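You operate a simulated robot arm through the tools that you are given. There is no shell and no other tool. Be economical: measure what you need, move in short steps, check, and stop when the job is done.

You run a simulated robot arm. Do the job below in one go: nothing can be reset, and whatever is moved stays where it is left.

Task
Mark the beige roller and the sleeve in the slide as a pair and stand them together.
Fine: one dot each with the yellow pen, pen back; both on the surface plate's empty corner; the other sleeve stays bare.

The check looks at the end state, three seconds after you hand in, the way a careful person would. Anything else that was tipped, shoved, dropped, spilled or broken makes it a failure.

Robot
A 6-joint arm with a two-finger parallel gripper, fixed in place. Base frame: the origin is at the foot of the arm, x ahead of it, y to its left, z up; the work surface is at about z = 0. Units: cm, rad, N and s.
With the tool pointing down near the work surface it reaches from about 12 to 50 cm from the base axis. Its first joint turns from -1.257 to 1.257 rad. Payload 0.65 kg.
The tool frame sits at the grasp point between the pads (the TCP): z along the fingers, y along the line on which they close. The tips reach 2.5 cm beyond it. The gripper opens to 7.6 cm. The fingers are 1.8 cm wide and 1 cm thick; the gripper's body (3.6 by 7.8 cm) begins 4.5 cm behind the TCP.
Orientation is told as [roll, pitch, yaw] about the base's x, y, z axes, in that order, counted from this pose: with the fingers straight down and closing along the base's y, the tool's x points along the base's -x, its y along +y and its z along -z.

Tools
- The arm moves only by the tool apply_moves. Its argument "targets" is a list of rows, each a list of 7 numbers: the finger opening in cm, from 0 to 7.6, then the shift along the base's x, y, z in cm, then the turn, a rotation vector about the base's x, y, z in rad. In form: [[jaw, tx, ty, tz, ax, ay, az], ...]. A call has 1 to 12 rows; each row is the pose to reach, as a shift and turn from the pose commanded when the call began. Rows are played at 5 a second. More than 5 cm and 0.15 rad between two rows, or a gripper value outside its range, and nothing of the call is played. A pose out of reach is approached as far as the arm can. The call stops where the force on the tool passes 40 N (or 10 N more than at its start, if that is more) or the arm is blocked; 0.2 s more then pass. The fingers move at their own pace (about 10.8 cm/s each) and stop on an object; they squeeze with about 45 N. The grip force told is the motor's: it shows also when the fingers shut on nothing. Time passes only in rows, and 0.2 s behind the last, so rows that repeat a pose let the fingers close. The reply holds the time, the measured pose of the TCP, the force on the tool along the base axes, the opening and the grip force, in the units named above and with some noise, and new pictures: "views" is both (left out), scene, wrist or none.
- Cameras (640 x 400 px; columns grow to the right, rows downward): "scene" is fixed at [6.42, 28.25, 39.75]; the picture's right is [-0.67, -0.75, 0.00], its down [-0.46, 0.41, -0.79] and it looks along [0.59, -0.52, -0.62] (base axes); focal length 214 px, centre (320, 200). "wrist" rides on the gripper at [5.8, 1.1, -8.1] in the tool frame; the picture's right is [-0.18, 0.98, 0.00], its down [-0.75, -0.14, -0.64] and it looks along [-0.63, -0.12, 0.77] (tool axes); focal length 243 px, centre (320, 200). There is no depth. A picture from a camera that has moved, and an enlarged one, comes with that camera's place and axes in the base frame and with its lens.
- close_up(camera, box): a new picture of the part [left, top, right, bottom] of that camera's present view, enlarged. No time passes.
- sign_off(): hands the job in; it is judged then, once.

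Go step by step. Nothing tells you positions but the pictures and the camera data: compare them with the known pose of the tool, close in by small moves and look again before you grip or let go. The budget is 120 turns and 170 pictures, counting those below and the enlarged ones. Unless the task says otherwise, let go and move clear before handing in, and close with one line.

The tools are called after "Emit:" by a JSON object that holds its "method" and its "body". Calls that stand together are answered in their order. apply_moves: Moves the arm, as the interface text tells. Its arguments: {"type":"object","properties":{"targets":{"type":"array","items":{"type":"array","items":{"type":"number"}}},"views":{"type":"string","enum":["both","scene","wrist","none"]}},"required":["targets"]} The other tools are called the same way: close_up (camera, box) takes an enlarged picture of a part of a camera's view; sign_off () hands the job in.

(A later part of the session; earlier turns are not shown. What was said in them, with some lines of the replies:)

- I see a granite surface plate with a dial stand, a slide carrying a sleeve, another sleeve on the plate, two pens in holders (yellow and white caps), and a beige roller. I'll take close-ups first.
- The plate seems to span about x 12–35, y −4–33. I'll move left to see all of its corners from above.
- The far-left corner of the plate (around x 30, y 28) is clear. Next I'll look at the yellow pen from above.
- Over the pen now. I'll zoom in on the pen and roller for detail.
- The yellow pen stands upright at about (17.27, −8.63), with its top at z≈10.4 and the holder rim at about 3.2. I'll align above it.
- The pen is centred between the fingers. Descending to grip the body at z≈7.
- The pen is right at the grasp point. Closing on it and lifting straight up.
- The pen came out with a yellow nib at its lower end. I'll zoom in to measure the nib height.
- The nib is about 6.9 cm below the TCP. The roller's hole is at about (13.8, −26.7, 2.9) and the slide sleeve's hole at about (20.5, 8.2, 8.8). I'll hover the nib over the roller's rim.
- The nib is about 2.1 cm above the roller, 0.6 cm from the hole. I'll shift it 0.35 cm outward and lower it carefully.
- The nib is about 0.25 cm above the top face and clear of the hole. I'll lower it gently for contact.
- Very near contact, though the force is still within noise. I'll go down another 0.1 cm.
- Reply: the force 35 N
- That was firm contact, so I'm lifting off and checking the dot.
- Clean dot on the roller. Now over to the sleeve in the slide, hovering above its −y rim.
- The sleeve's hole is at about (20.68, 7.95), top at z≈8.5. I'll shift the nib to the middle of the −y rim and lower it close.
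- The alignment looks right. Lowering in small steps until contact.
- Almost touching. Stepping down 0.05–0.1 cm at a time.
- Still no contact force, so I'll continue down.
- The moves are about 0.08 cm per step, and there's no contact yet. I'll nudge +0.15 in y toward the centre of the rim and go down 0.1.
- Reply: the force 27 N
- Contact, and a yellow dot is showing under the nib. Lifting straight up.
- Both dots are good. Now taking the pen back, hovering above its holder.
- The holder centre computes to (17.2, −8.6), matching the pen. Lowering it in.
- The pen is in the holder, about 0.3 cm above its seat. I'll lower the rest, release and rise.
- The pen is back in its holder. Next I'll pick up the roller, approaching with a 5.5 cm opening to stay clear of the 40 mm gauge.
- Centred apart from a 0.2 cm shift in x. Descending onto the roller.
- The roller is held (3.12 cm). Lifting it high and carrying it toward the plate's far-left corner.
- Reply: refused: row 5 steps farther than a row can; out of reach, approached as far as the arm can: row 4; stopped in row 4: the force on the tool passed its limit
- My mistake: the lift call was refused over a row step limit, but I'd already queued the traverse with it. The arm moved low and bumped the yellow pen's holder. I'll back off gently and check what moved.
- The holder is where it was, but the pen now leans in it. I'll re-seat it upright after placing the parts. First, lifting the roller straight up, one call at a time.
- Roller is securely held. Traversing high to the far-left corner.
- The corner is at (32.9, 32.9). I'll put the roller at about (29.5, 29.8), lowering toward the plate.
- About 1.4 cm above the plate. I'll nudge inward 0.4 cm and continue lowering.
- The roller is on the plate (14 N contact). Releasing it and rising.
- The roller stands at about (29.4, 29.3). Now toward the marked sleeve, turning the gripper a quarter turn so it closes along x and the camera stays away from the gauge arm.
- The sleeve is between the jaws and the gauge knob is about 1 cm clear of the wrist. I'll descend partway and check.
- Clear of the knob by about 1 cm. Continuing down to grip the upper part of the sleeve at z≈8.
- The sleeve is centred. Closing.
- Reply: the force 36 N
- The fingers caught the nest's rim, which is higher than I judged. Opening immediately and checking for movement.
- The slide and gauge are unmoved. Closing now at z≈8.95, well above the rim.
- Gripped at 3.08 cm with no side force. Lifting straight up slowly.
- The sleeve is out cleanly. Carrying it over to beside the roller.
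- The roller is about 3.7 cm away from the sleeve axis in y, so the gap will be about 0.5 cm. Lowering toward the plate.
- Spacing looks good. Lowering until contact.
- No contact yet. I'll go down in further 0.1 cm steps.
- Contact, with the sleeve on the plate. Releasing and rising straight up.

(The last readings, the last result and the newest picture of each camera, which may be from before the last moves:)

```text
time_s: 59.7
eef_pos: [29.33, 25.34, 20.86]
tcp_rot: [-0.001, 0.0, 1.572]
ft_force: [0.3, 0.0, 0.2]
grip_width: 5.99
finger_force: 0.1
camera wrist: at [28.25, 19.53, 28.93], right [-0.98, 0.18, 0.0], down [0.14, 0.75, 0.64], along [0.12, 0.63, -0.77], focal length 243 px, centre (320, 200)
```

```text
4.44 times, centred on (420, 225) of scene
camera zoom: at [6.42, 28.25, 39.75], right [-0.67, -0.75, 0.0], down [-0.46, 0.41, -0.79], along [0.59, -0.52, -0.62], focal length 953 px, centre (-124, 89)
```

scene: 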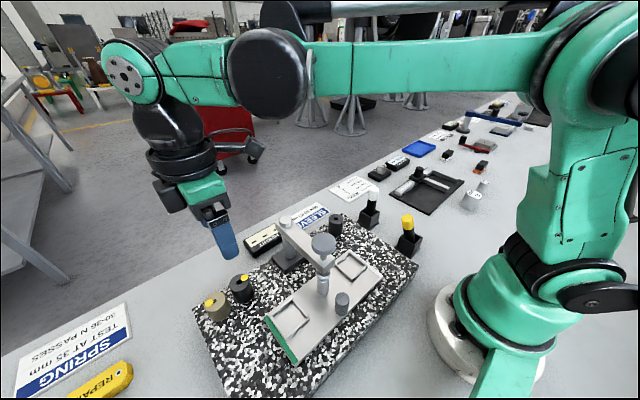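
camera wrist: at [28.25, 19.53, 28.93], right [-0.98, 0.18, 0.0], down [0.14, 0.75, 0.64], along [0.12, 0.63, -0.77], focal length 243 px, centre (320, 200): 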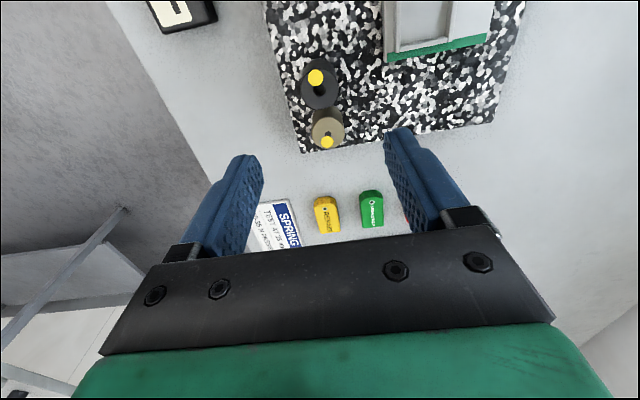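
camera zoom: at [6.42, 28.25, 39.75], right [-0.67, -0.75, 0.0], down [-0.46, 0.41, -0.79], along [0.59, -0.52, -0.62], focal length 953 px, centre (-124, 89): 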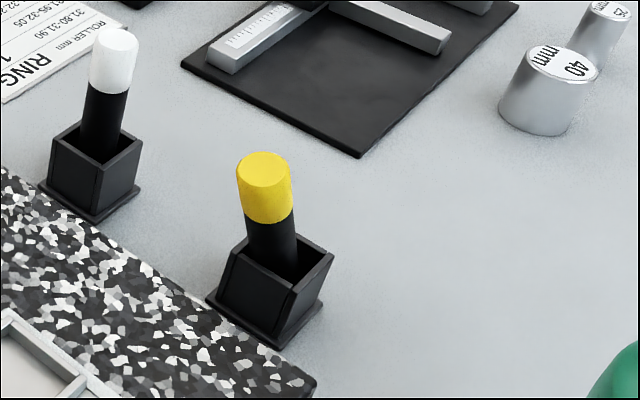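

The pair stands together well. Now back to straighten the leaning pen: its top is at about (18.1, −6.0). With the jaws closing along x, I can hold it in its lean plane.

Emit:
{"method": "apply_moves", "body": {"targets": [[6, -1.4, -4, 1, 0, 0, 0], [6, -2.8, -8, 1, 0, 0, 0], [6, -4.2, -12, 1, 0, 0, 0], [6, -5.6, -16, 1, 0, 0, 0], [6.5, -7, -20, 1, 0, 0, 0], [6.5, -8.4, -24, 0, 0, 0, 0], [6.5, -9.8, -28, -2, 0, 0, 0], [6.5, -11.6, -32.1, -4, 0, 0, 0], [6.5, -11.6, -32.1, -4, 0, 0, 0]]}}

Emit:
{"method": "close_up", "body": {"camera": "wrist", "box": [240, 40, 400, 180]}}

Emit:
{"method": "close_up", "body": {"camera": "scene", "box": [360, 180, 460, 270]}}

```text
time_s: 61.7
eef_pos: [17.56, -6.42, 16.7]
tcp_rot: [-0.002, 0.001, 1.572]
ft_force: [-0.1, -0.6, -0.5]
grip_width: 6.53
finger_force: 0.1
camera wrist: at [16.55, -12.31, 24.91], right [-0.98, 0.18, 0.0], down [0.14, 0.75, 0.64], along [0.12, 0.63, -0.77], focal length 243 px, centre (320, 200)
```

scene: 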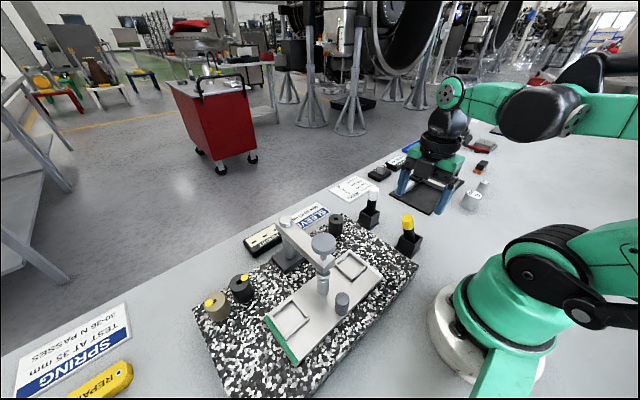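
wrist: 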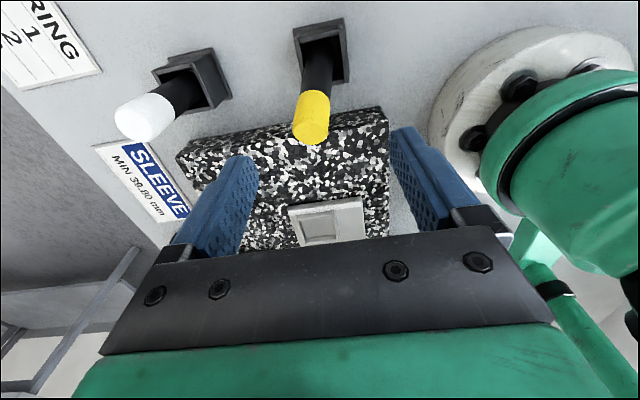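

```text
2.86 times, centred on (320, 110) of wrist
camera zoom: at [16.55, -12.31, 24.91], right [-0.98, 0.18, 0.0], down [0.14, 0.75, 0.64], along [0.12, 0.63, -0.77], focal length 693 px, centre (320, 457)
```

zoom: 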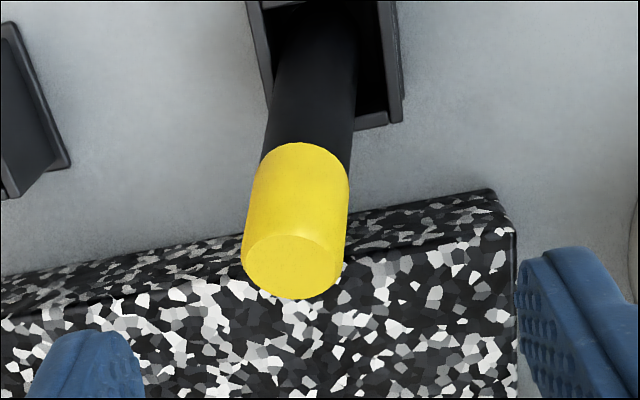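

```text
4.44 times, centred on (410, 225) of scene
camera zoom: at [6.42, 28.25, 39.75], right [-0.67, -0.75, 0.0], down [-0.46, 0.41, -0.79], along [0.59, -0.52, -0.62], focal length 953 px, centre (-80, 89)
```

zoom: 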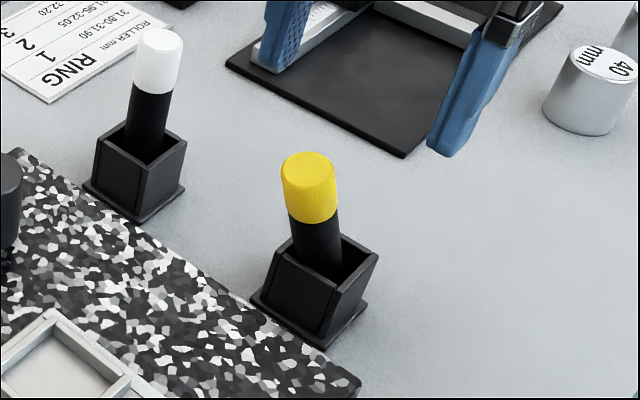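

The pen's mid-body is at about (18.0, −7.1, 7.1), leaning roughly 0.37 rad toward +y. I'll lower the open jaws around it.

Emit:
{"method": "apply_moves", "body": {"targets": [[6.8, 0.2, -0.7, -2.5, 0, 0, 0], [6.8, 0.2, -0.7, -5, 0, 0, 0], [6.8, 0.2, -0.7, -7.5, 0, 0, 0], [6.8, 0.2, -0.7, -9.5, 0, 0, 0], [6.8, 0.2, -0.7, -9.5, 0, 0, 0]]}}

Emit:
{"method": "close_up", "body": {"camera": "scene", "box": [370, 170, 460, 270]}}

```text
time_s: 62.9
eef_pos: [17.79, -7.38, 7.45]
tcp_rot: [-0.001, 0.001, 1.573]
ft_force: [0.1, -0.4, 0.4]
grip_width: 6.81
finger_force: 0.0
camera wrist: at [16.83, -13.07, 15.52], right [-0.98, 0.18, 0.0], down [0.14, 0.75, 0.64], along [0.12, 0.63, -0.77], focal length 243 px, centre (320, 200)
```

scene: 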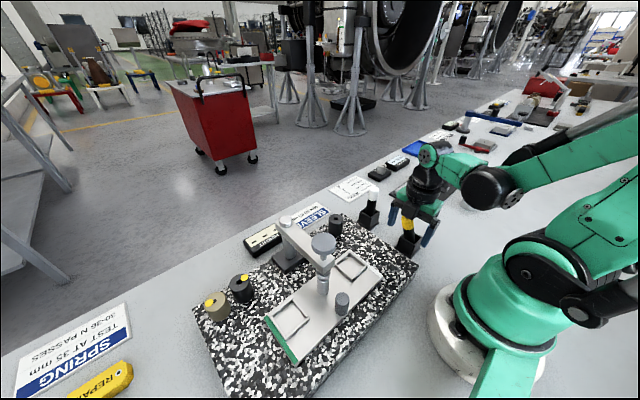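
wrist: 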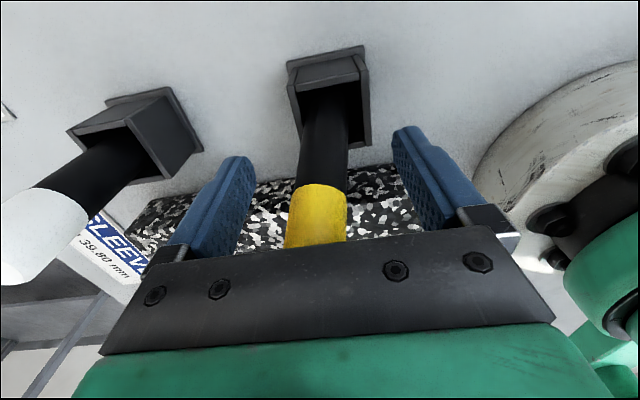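

```text
4.00 times, centred on (415, 220) of scene
camera zoom: at [6.42, 28.25, 39.75], right [-0.67, -0.75, 0.0], down [-0.46, 0.41, -0.79], along [0.59, -0.52, -0.62], focal length 858 px, centre (-60, 120)
```

zoom: 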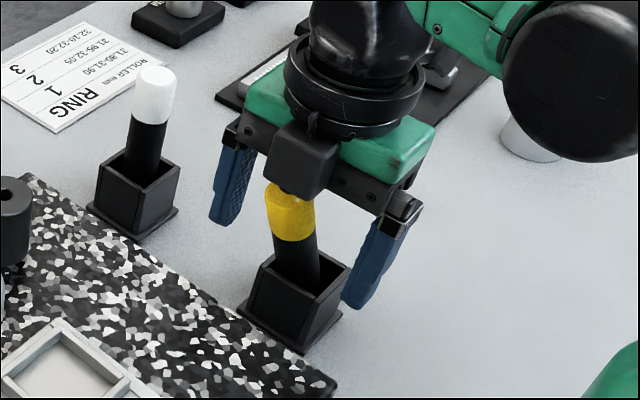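

The pen body is right at the grasp point. Closing on it.

Emit:
{"method": "apply_moves", "body": {"targets": [[4, -0.1, 0, 0, 0, 0, 0], [2.5, -0.1, 0, 0, 0, 0, 0], [0, -0.1, 0, 0, 0, 0, 0], [0, -0.1, 0, 0, 0, 0, 0], [0, -0.1, 0, 0, 0, 0, 0]]}}

Emit:
{"method": "close_up", "body": {"camera": "scene", "box": [370, 170, 460, 270]}}

```text
time_s: 64.1
eef_pos: [17.47, -7.23, 7.43]
tcp_rot: [0.011, 0.001, 1.57]
ft_force: [-10.4, -1.7, -0.6]
grip_width: 2.2
finger_force: 38.1
stopped in row 5: the force on the tool passed its limit (the readings are from after the stop); the commanded pose is now the measured one
camera wrist: at [16.58, -13.09, 15.54], right [-0.98, 0.18, 0.01], down [0.15, 0.75, 0.64], along [0.11, 0.63, -0.77], focal length 243 px, centre (320, 200)
```

scene: 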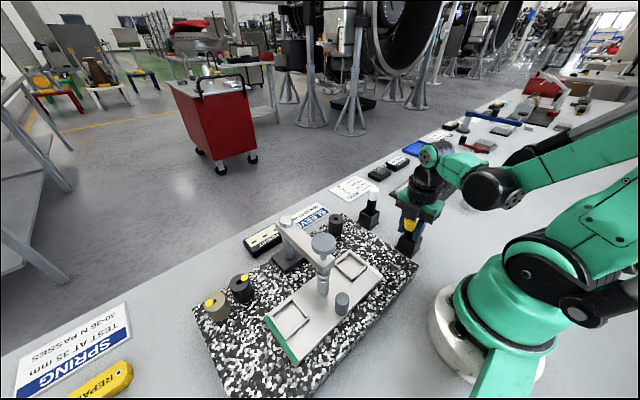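
wrist: 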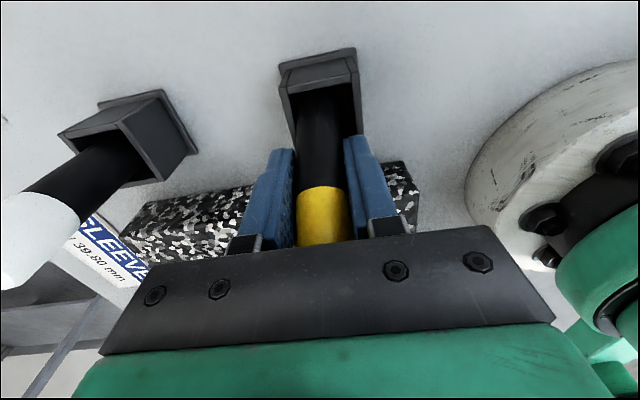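

```text
4.00 times, centred on (415, 220) of scene
camera zoom: at [6.42, 28.25, 39.75], right [-0.67, -0.75, 0.0], down [-0.46, 0.41, -0.79], along [0.59, -0.52, -0.62], focal length 858 px, centre (-60, 120)
```

zoom: 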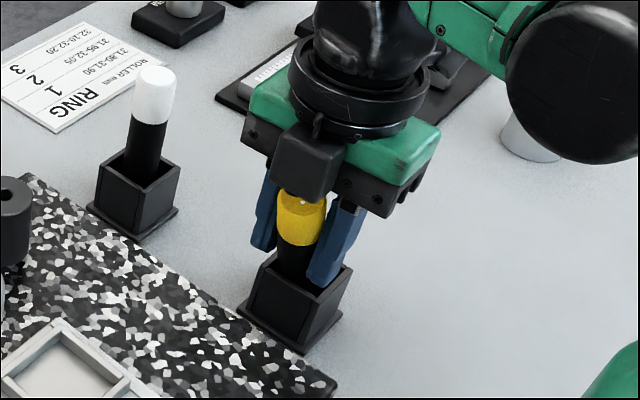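

Held; a 10 N side load says the pen is against the holder wall. I'll lift straight up, easing slightly in −x.

Emit:
{"method": "apply_moves", "body": {"targets": [[0, -0.1, 0, 0.3, 0, 0, 0], [0, -0.2, -0.1, 1.2, 0, 0, 0], [0, -0.2, -0.1, 3, 0, 0, 0], [0, -0.2, -0.1, 6, 0, 0, 0], [0, -0.2, -0.1, 9, 0, 0, 0], [0, -0.2, -0.1, 9, 0, 0, 0]]}}

Emit:
{"method": "close_up", "body": {"camera": "scene", "box": [380, 130, 480, 270]}}

Emit:
{"method": "close_up", "body": {"camera": "wrist", "box": [240, 0, 400, 240]}}

```text
time_s: 65.5
eef_pos: [17.34, -7.43, 16.66]
tcp_rot: [0.007, -0.001, 1.571]
ft_force: [-0.7, -0.1, -0.1]
grip_width: 2.19
finger_force: 38.5
camera wrist: at [16.47, -13.27, 24.66], right [-0.98, 0.18, 0.01], down [0.15, 0.75, 0.64], along [0.11, 0.63, -0.77], focal length 243 px, centre (320, 200)
```

scene: 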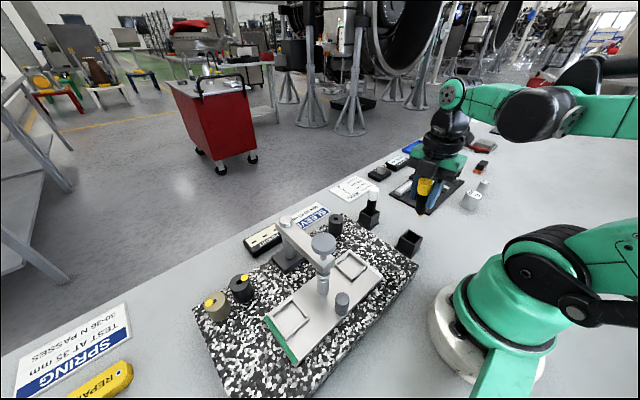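
wrist: 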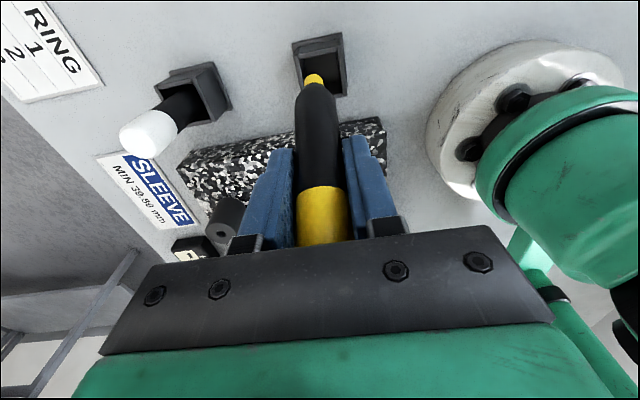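

```text
2.86 times, centred on (430, 200) of scene
camera zoom: at [6.42, 28.25, 39.75], right [-0.67, -0.75, 0.0], down [-0.46, 0.41, -0.79], along [0.59, -0.52, -0.62], focal length 613 px, centre (6, 200)
```

zoom: 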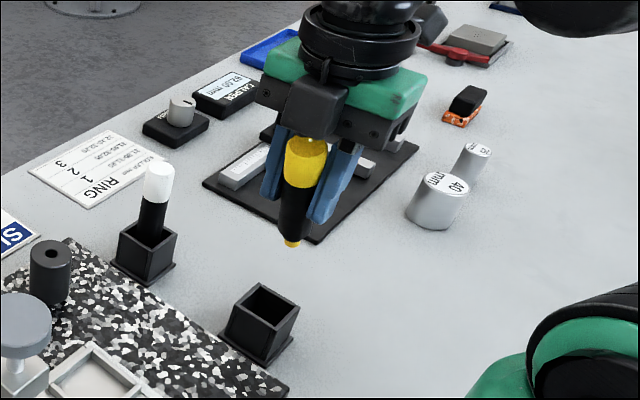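

```text
1.67 times, centred on (320, 120) of wrist
camera zoom: at [16.47, -13.27, 24.66], right [-0.98, 0.18, 0.01], down [0.15, 0.75, 0.64], along [0.11, 0.63, -0.77], focal length 404 px, centre (320, 333)
```

zoom: 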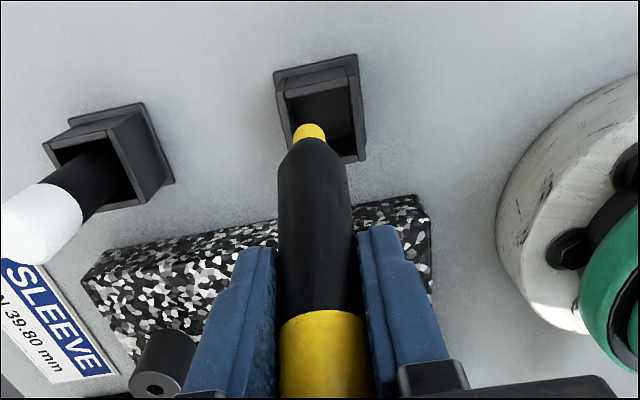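

The nib is 2.36 cm toward −y of the grasp, so the lean is about 0.31 rad. Tilting the tool to make the pen vertical.

Emit:
{"method": "apply_moves", "body": {"targets": [[0, 0, 0, 0.5, 0.1, 0, 0], [0, 0, 0, 1, 0.2, 0, 0], [0, 0, 0, 1, 0.3, 0, 0], [0, 0, 0, 1, 0.3, 0, 0]]}}

Emit:
{"method": "close_up", "body": {"camera": "scene", "box": [380, 130, 480, 270]}}

Emit:
{"method": "close_up", "body": {"camera": "wrist", "box": [240, 0, 400, 240]}}

```text
time_s: 66.5
eef_pos: [17.54, -7.32, 17.5]
tcp_rot: [0.005, -0.301, 1.572]
ft_force: [0.1, -1.2, -0.3]
grip_width: 2.14
finger_force: 38.3
camera wrist: at [16.4, -15.39, 23.48], right [-0.98, 0.17, 0.06], down [0.15, 0.53, 0.84], along [0.11, 0.83, -0.54], focal length 243 px, centre (320, 200)
```

scene: 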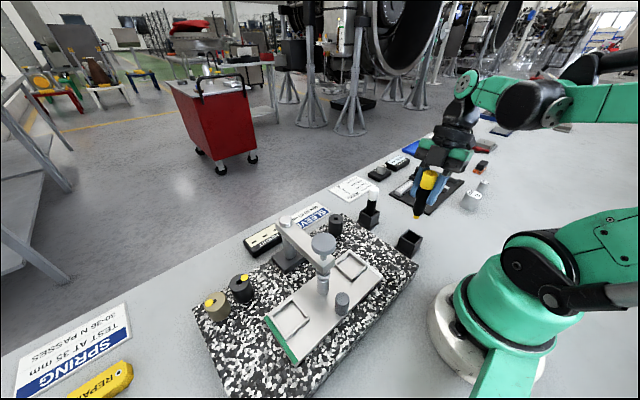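
wrist: 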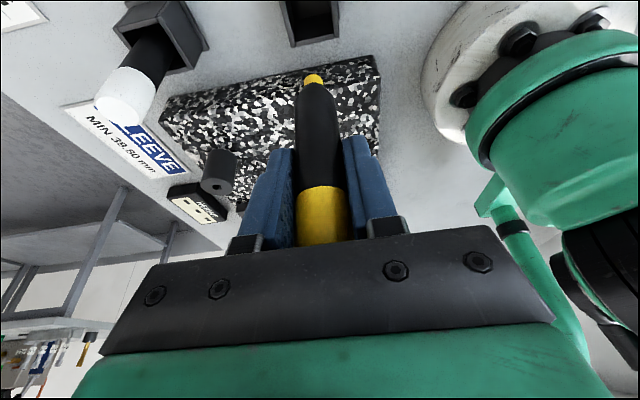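

```text
2.86 times, centred on (430, 200) of scene
camera zoom: at [6.42, 28.25, 39.75], right [-0.67, -0.75, 0.0], down [-0.46, 0.41, -0.79], along [0.59, -0.52, -0.62], focal length 613 px, centre (6, 200)
```

zoom: 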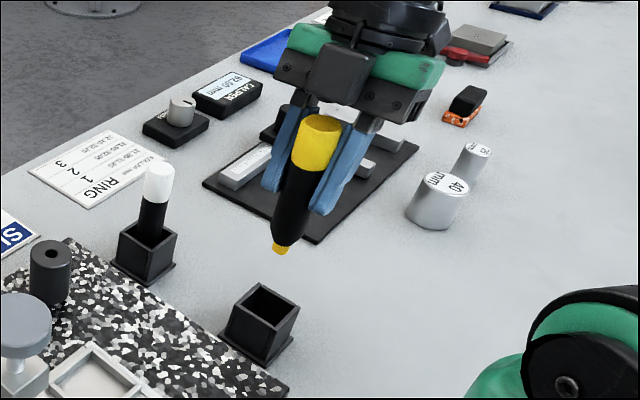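

```text
1.67 times, centred on (320, 120) of wrist
camera zoom: at [16.4, -15.39, 23.48], right [-0.98, 0.17, 0.06], down [0.15, 0.53, 0.84], along [0.11, 0.83, -0.54], focal length 404 px, centre (320, 333)
```

zoom: 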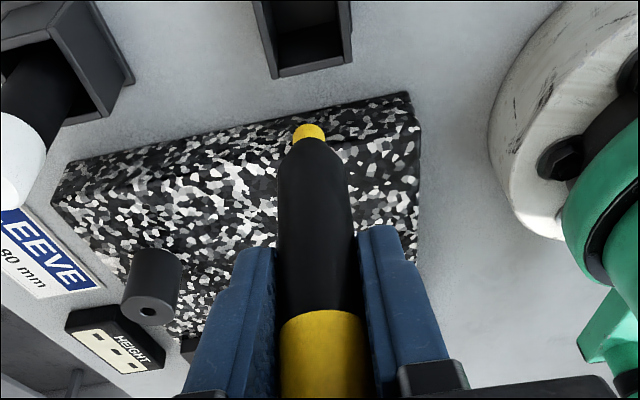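

Pen is now vertical, with the nib at (17.4, −7.4, 10.1). Moving over the holder centre (17.2, −8.6) and lowering to just above the rim.

Emit:
{"method": "apply_moves", "body": {"targets": [[0, -0.2, -1.22, 0, 0, 0, 0], [0, -0.2, -1.22, -2.5, 0, 0, 0], [0, -0.2, -1.22, -5, 0, 0, 0], [0, -0.2, -1.22, -6, 0, 0, 0], [0, -0.2, -1.22, -6, 0, 0, 0]], "views": "none"}}

Emit:
{"method": "close_up", "body": {"camera": "scene", "box": [370, 180, 460, 270]}}

Emit:
{"method": "close_up", "body": {"camera": "wrist", "box": [240, 0, 400, 180]}}

```text
time_s: 67.7
eef_pos: [17.13, -8.43, 11.29]
tcp_rot: [0.006, -0.299, 1.572]
ft_force: [-0.5, 0.3, -0.3]
grip_width: 2.16
finger_force: 38.4
```

```text
4.44 times, centred on (415, 225) of scene
camera zoom: at [6.42, 28.25, 39.75], right [-0.67, -0.75, 0.0], down [-0.46, 0.41, -0.79], along [0.59, -0.52, -0.62], focal length 953 px, centre (-102, 89)
```

zoom: 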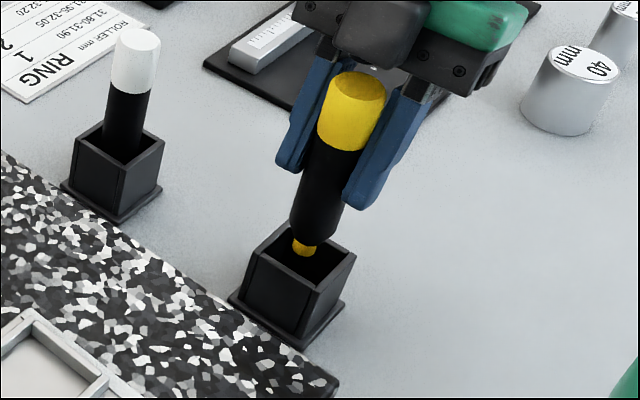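

```text
2.22 times, centred on (320, 90) of wrist
camera zoom: at [16.25, -16.4, 17.35], right [-0.98, 0.17, 0.06], down [0.15, 0.53, 0.84], along [0.11, 0.83, -0.55], focal length 539 px, centre (320, 444)
```

zoom: 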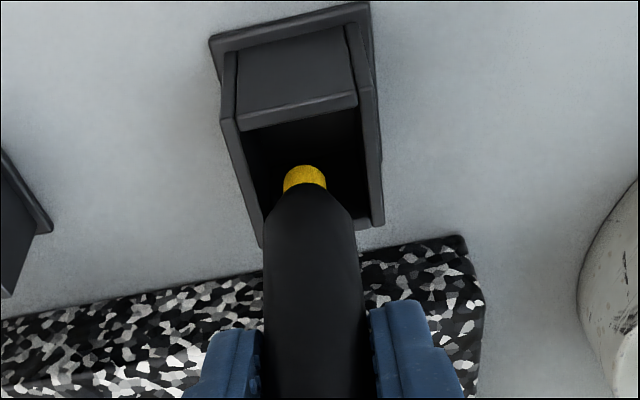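

The nib is over the opening and centred. I'll shift 0.15 in −y and lower.

Emit:
{"method": "apply_moves", "body": {"targets": [[0, 0, -0.17, -0.8, 0, 0, 0], [0, 0, -0.17, -1.8, 0, 0, 0], [0, 0, -0.17, -2.8, 0, 0, 0], [0, 0, -0.17, -3.3, 0, 0, 0], [0, 0, -0.17, -3.3, 0, 0, 0]], "views": "none"}}

Emit:
{"method": "close_up", "body": {"camera": "scene", "box": [370, 180, 460, 270]}}

Emit:
{"method": "close_up", "body": {"camera": "wrist", "box": [240, 0, 400, 180]}}

```text
time_s: 68.9
eef_pos: [17.17, -8.7, 8.28]
tcp_rot: [0.008, -0.299, 1.57]
ft_force: [-0.1, 0.4, -0.8]
grip_width: 2.18
finger_force: 38.1
```

```text
4.44 times, centred on (415, 225) of scene
camera zoom: at [6.42, 28.25, 39.75], right [-0.67, -0.75, 0.0], down [-0.46, 0.41, -0.79], along [0.59, -0.52, -0.62], focal length 953 px, centre (-102, 89)
```

zoom: 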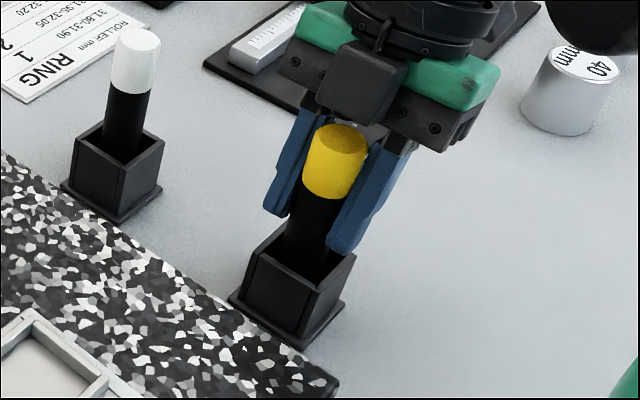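

```text
2.22 times, centred on (320, 90) of wrist
camera zoom: at [16.24, -16.67, 14.22], right [-0.98, 0.17, 0.06], down [0.15, 0.53, 0.84], along [0.11, 0.83, -0.55], focal length 539 px, centre (320, 444)
```

zoom: 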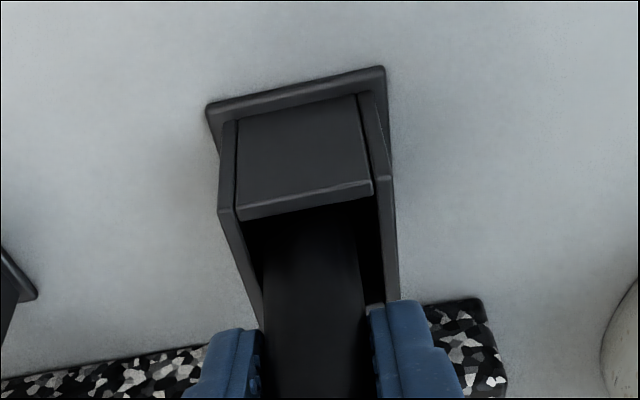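

Emit:
{"method": "apply_moves", "body": {"targets": [[0, 0, 0, -0.3, 0, 0, 0], [0, 0, 0, -0.5, 0, 0, 0], [0, 0, 0, -0.5, 0, 0, 0]], "views": "none"}}

```text
time_s: 69.7
eef_pos: [17.19, -8.68, 7.7]
tcp_rot: [0.009, -0.301, 1.57]
ft_force: [0.6, 0.1, -0.7]
grip_width: 2.18
finger_force: 38.3
```

Still free, so I'll ease down in tiny steps.

Emit:
{"method": "apply_moves", "body": {"targets": [[0, 0, 0, -0.06, 0, 0, 0], [0, 0, 0, -0.12, 0, 0, 0], [0, 0, 0, -0.12, 0, 0, 0]], "views": "none"}}

Emit:
{"method": "close_up", "body": {"camera": "scene", "box": [370, 180, 460, 270]}}

```text
time_s: 70.5
eef_pos: [17.24, -8.72, 7.6]
tcp_rot: [0.009, -0.301, 1.571]
ft_force: [-0.3, -2.7, 11.8]
grip_width: 2.2
finger_force: 38.6
```

```text
4.44 times, centred on (415, 225) of scene
camera zoom: at [6.41, 28.25, 39.75], right [-0.67, -0.75, 0.0], down [-0.46, 0.41, -0.79], along [0.59, -0.52, -0.62], focal length 953 px, centre (-102, 89)
```

zoom: 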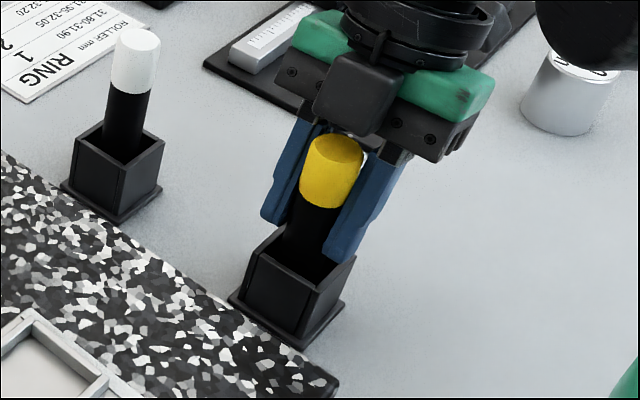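

The pen is seated. Relieving the pressure, opening, and rising straight up.

Emit:
{"method": "apply_moves", "body": {"targets": [[0, 0, 0, 0.05, 0, 0, 0], [0, 0, 0, 0.05, 0, 0, 0], [2.6, 0, 0, 0.05, 0, 0, 0], [3.5, 0, 0, 0.05, 0, 0, 0], [5, 0, 0, 0.05, 0, 0, 0], [6, 0, 0, 0.05, 0, 0, 0], [6, 0, 0, 0.05, 0, 0, 0]], "views": "wrist"}}

Emit:
{"method": "close_up", "body": {"camera": "scene", "box": [370, 180, 460, 270]}}

```text
time_s: 72.1
eef_pos: [17.23, -8.77, 7.51]
tcp_rot: [0.009, -0.3, 1.571]
ft_force: [0.1, 0.0, 0.2]
grip_width: 5.99
finger_force: 0.1
camera wrist: at [16.21, -16.73, 13.62], right [-0.98, 0.17, 0.06], down [0.15, 0.53, 0.84], along [0.11, 0.83, -0.55], focal length 243 px, centre (320, 200)
```

wrist: 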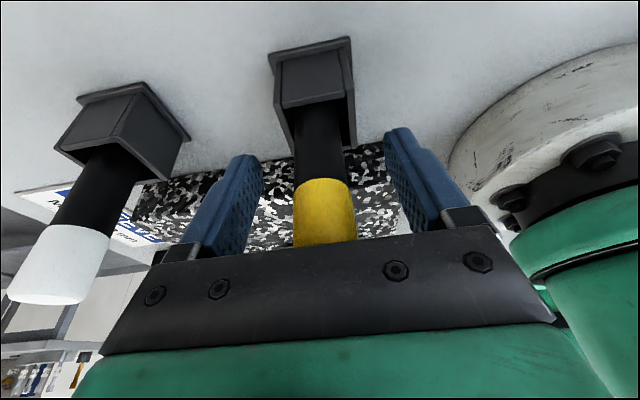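

```text
4.44 times, centred on (415, 225) of scene
camera zoom: at [6.42, 28.25, 39.75], right [-0.67, -0.75, 0.0], down [-0.46, 0.41, -0.79], along [0.59, -0.52, -0.62], focal length 953 px, centre (-102, 89)
```

zoom: 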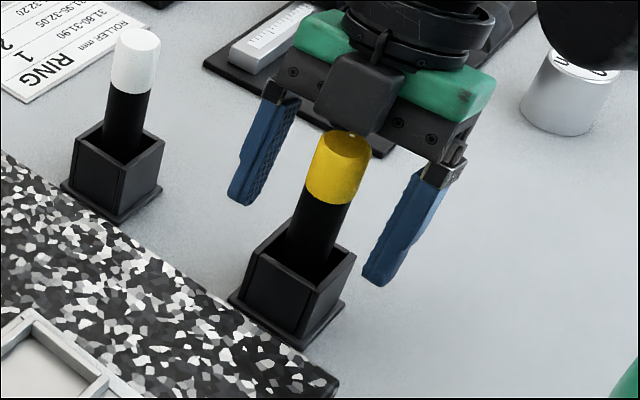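

The pen stands upright on its own. Rising straight up, then levelling the tool.

Emit:
{"method": "apply_moves", "body": {"targets": [[6, 0, 0, 1, 0, 0, 0], [6, 0, 0, 3, 0, 0, 0], [6, 0, 0, 6, 0, 0, 0], [6, 0, 0, 10, 0, 0, 0], [6, 0, 0, 14, 0, 0, 0], [6, 0, -1, 14.5, -0.1, 0, 0], [6, 0, -2, 14.5, -0.2, 0, 0], [6, 0, -3, 14.5, -0.3, 0, 0], [6, 0, -5, 14.5, -0.3, 0, 0], [6, 0, -5, 14.5, -0.3, 0, 0]]}}

Emit:
{"method": "close_up", "body": {"camera": "scene", "box": [360, 170, 480, 270]}}

Emit:
{"method": "close_up", "body": {"camera": "scene", "box": [180, 200, 420, 390]}}

Emit:
{"method": "close_up", "body": {"camera": "wrist", "box": [100, 0, 440, 210]}}

```text
time_s: 74.3
eef_pos: [17.3, -13.65, 22.16]
tcp_rot: [0.007, 0.001, 1.571]
ft_force: [-0.4, -0.7, -0.6]
grip_width: 5.99
finger_force: 0.1
camera wrist: at [16.37, -19.49, 30.21], right [-0.98, 0.18, 0.01], down [0.15, 0.75, 0.64], along [0.11, 0.63, -0.77], focal length 243 px, centre (320, 200)
```

scene: 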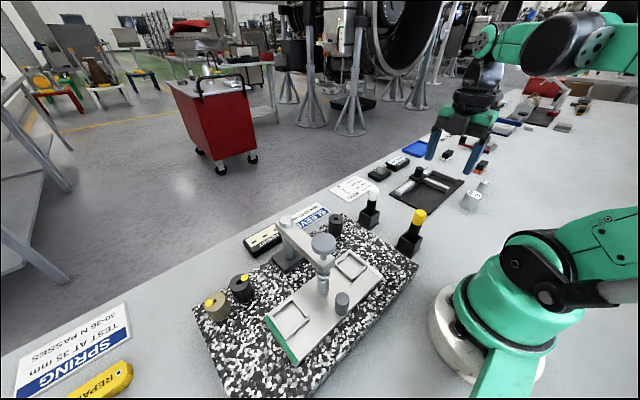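
wrist: 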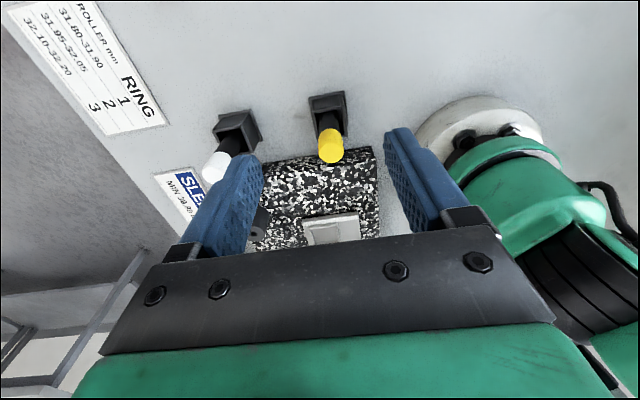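

```text
4.00 times, centred on (420, 220) of scene
camera zoom: at [6.42, 28.25, 39.75], right [-0.67, -0.75, 0.0], down [-0.46, 0.41, -0.79], along [0.59, -0.52, -0.62], focal length 858 px, centre (-80, 120)
```

zoom: 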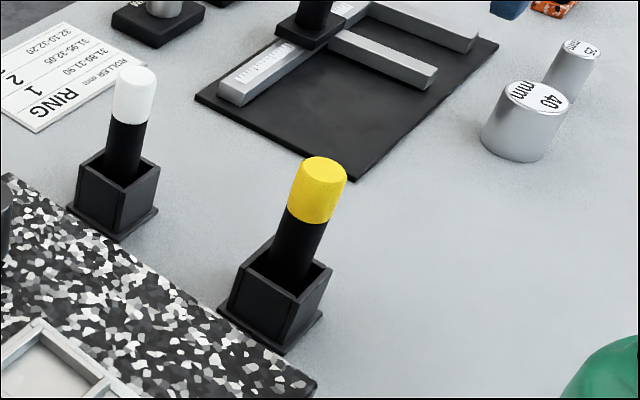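

```text
2.11 times, centred on (300, 295) of scene
camera zoom: at [6.42, 28.25, 39.75], right [-0.67, -0.75, 0.0], down [-0.46, 0.41, -0.79], along [0.59, -0.52, -0.62], focal length 452 px, centre (362, 0)
```

zoom: 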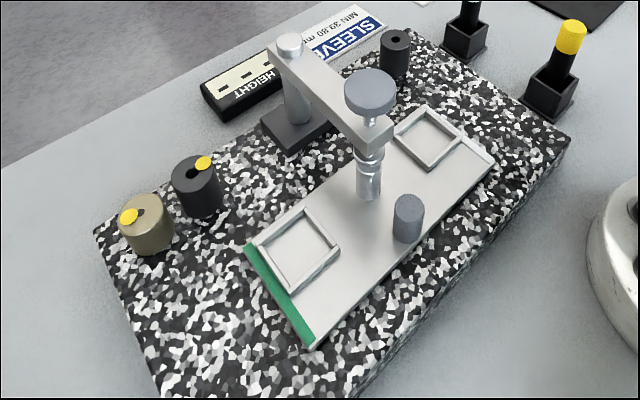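

```text
1.88 times, centred on (270, 105) of wrist
camera zoom: at [16.37, -19.49, 30.21], right [-0.98, 0.18, 0.01], down [0.15, 0.75, 0.64], along [0.11, 0.63, -0.77], focal length 457 px, centre (414, 379)
```

zoom: 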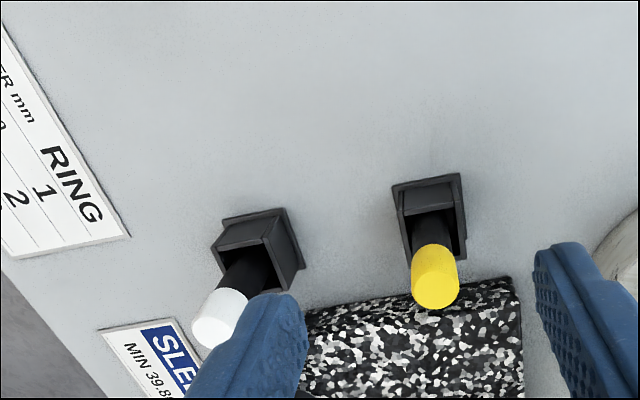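

Everything is in place: both parts have one yellow dot and stand side by side on the plate's far-left corner, the pen is upright in its holder, and the other sleeve is bare. The arm is clear, so I'm handing in.

Emit:
{"method": "sign_off", "body": {}}

```text
The job is handed in.
```

The roller and the slide's sleeve each have one yellow dot and stand together on the plate's empty far-left corner; on the way I bumped the yellow pen's holder and left the pen leaning (since re-seated upright), and once closed the fingers on the slide's nest rim, but I saw no lasting shift from either in the pictures.
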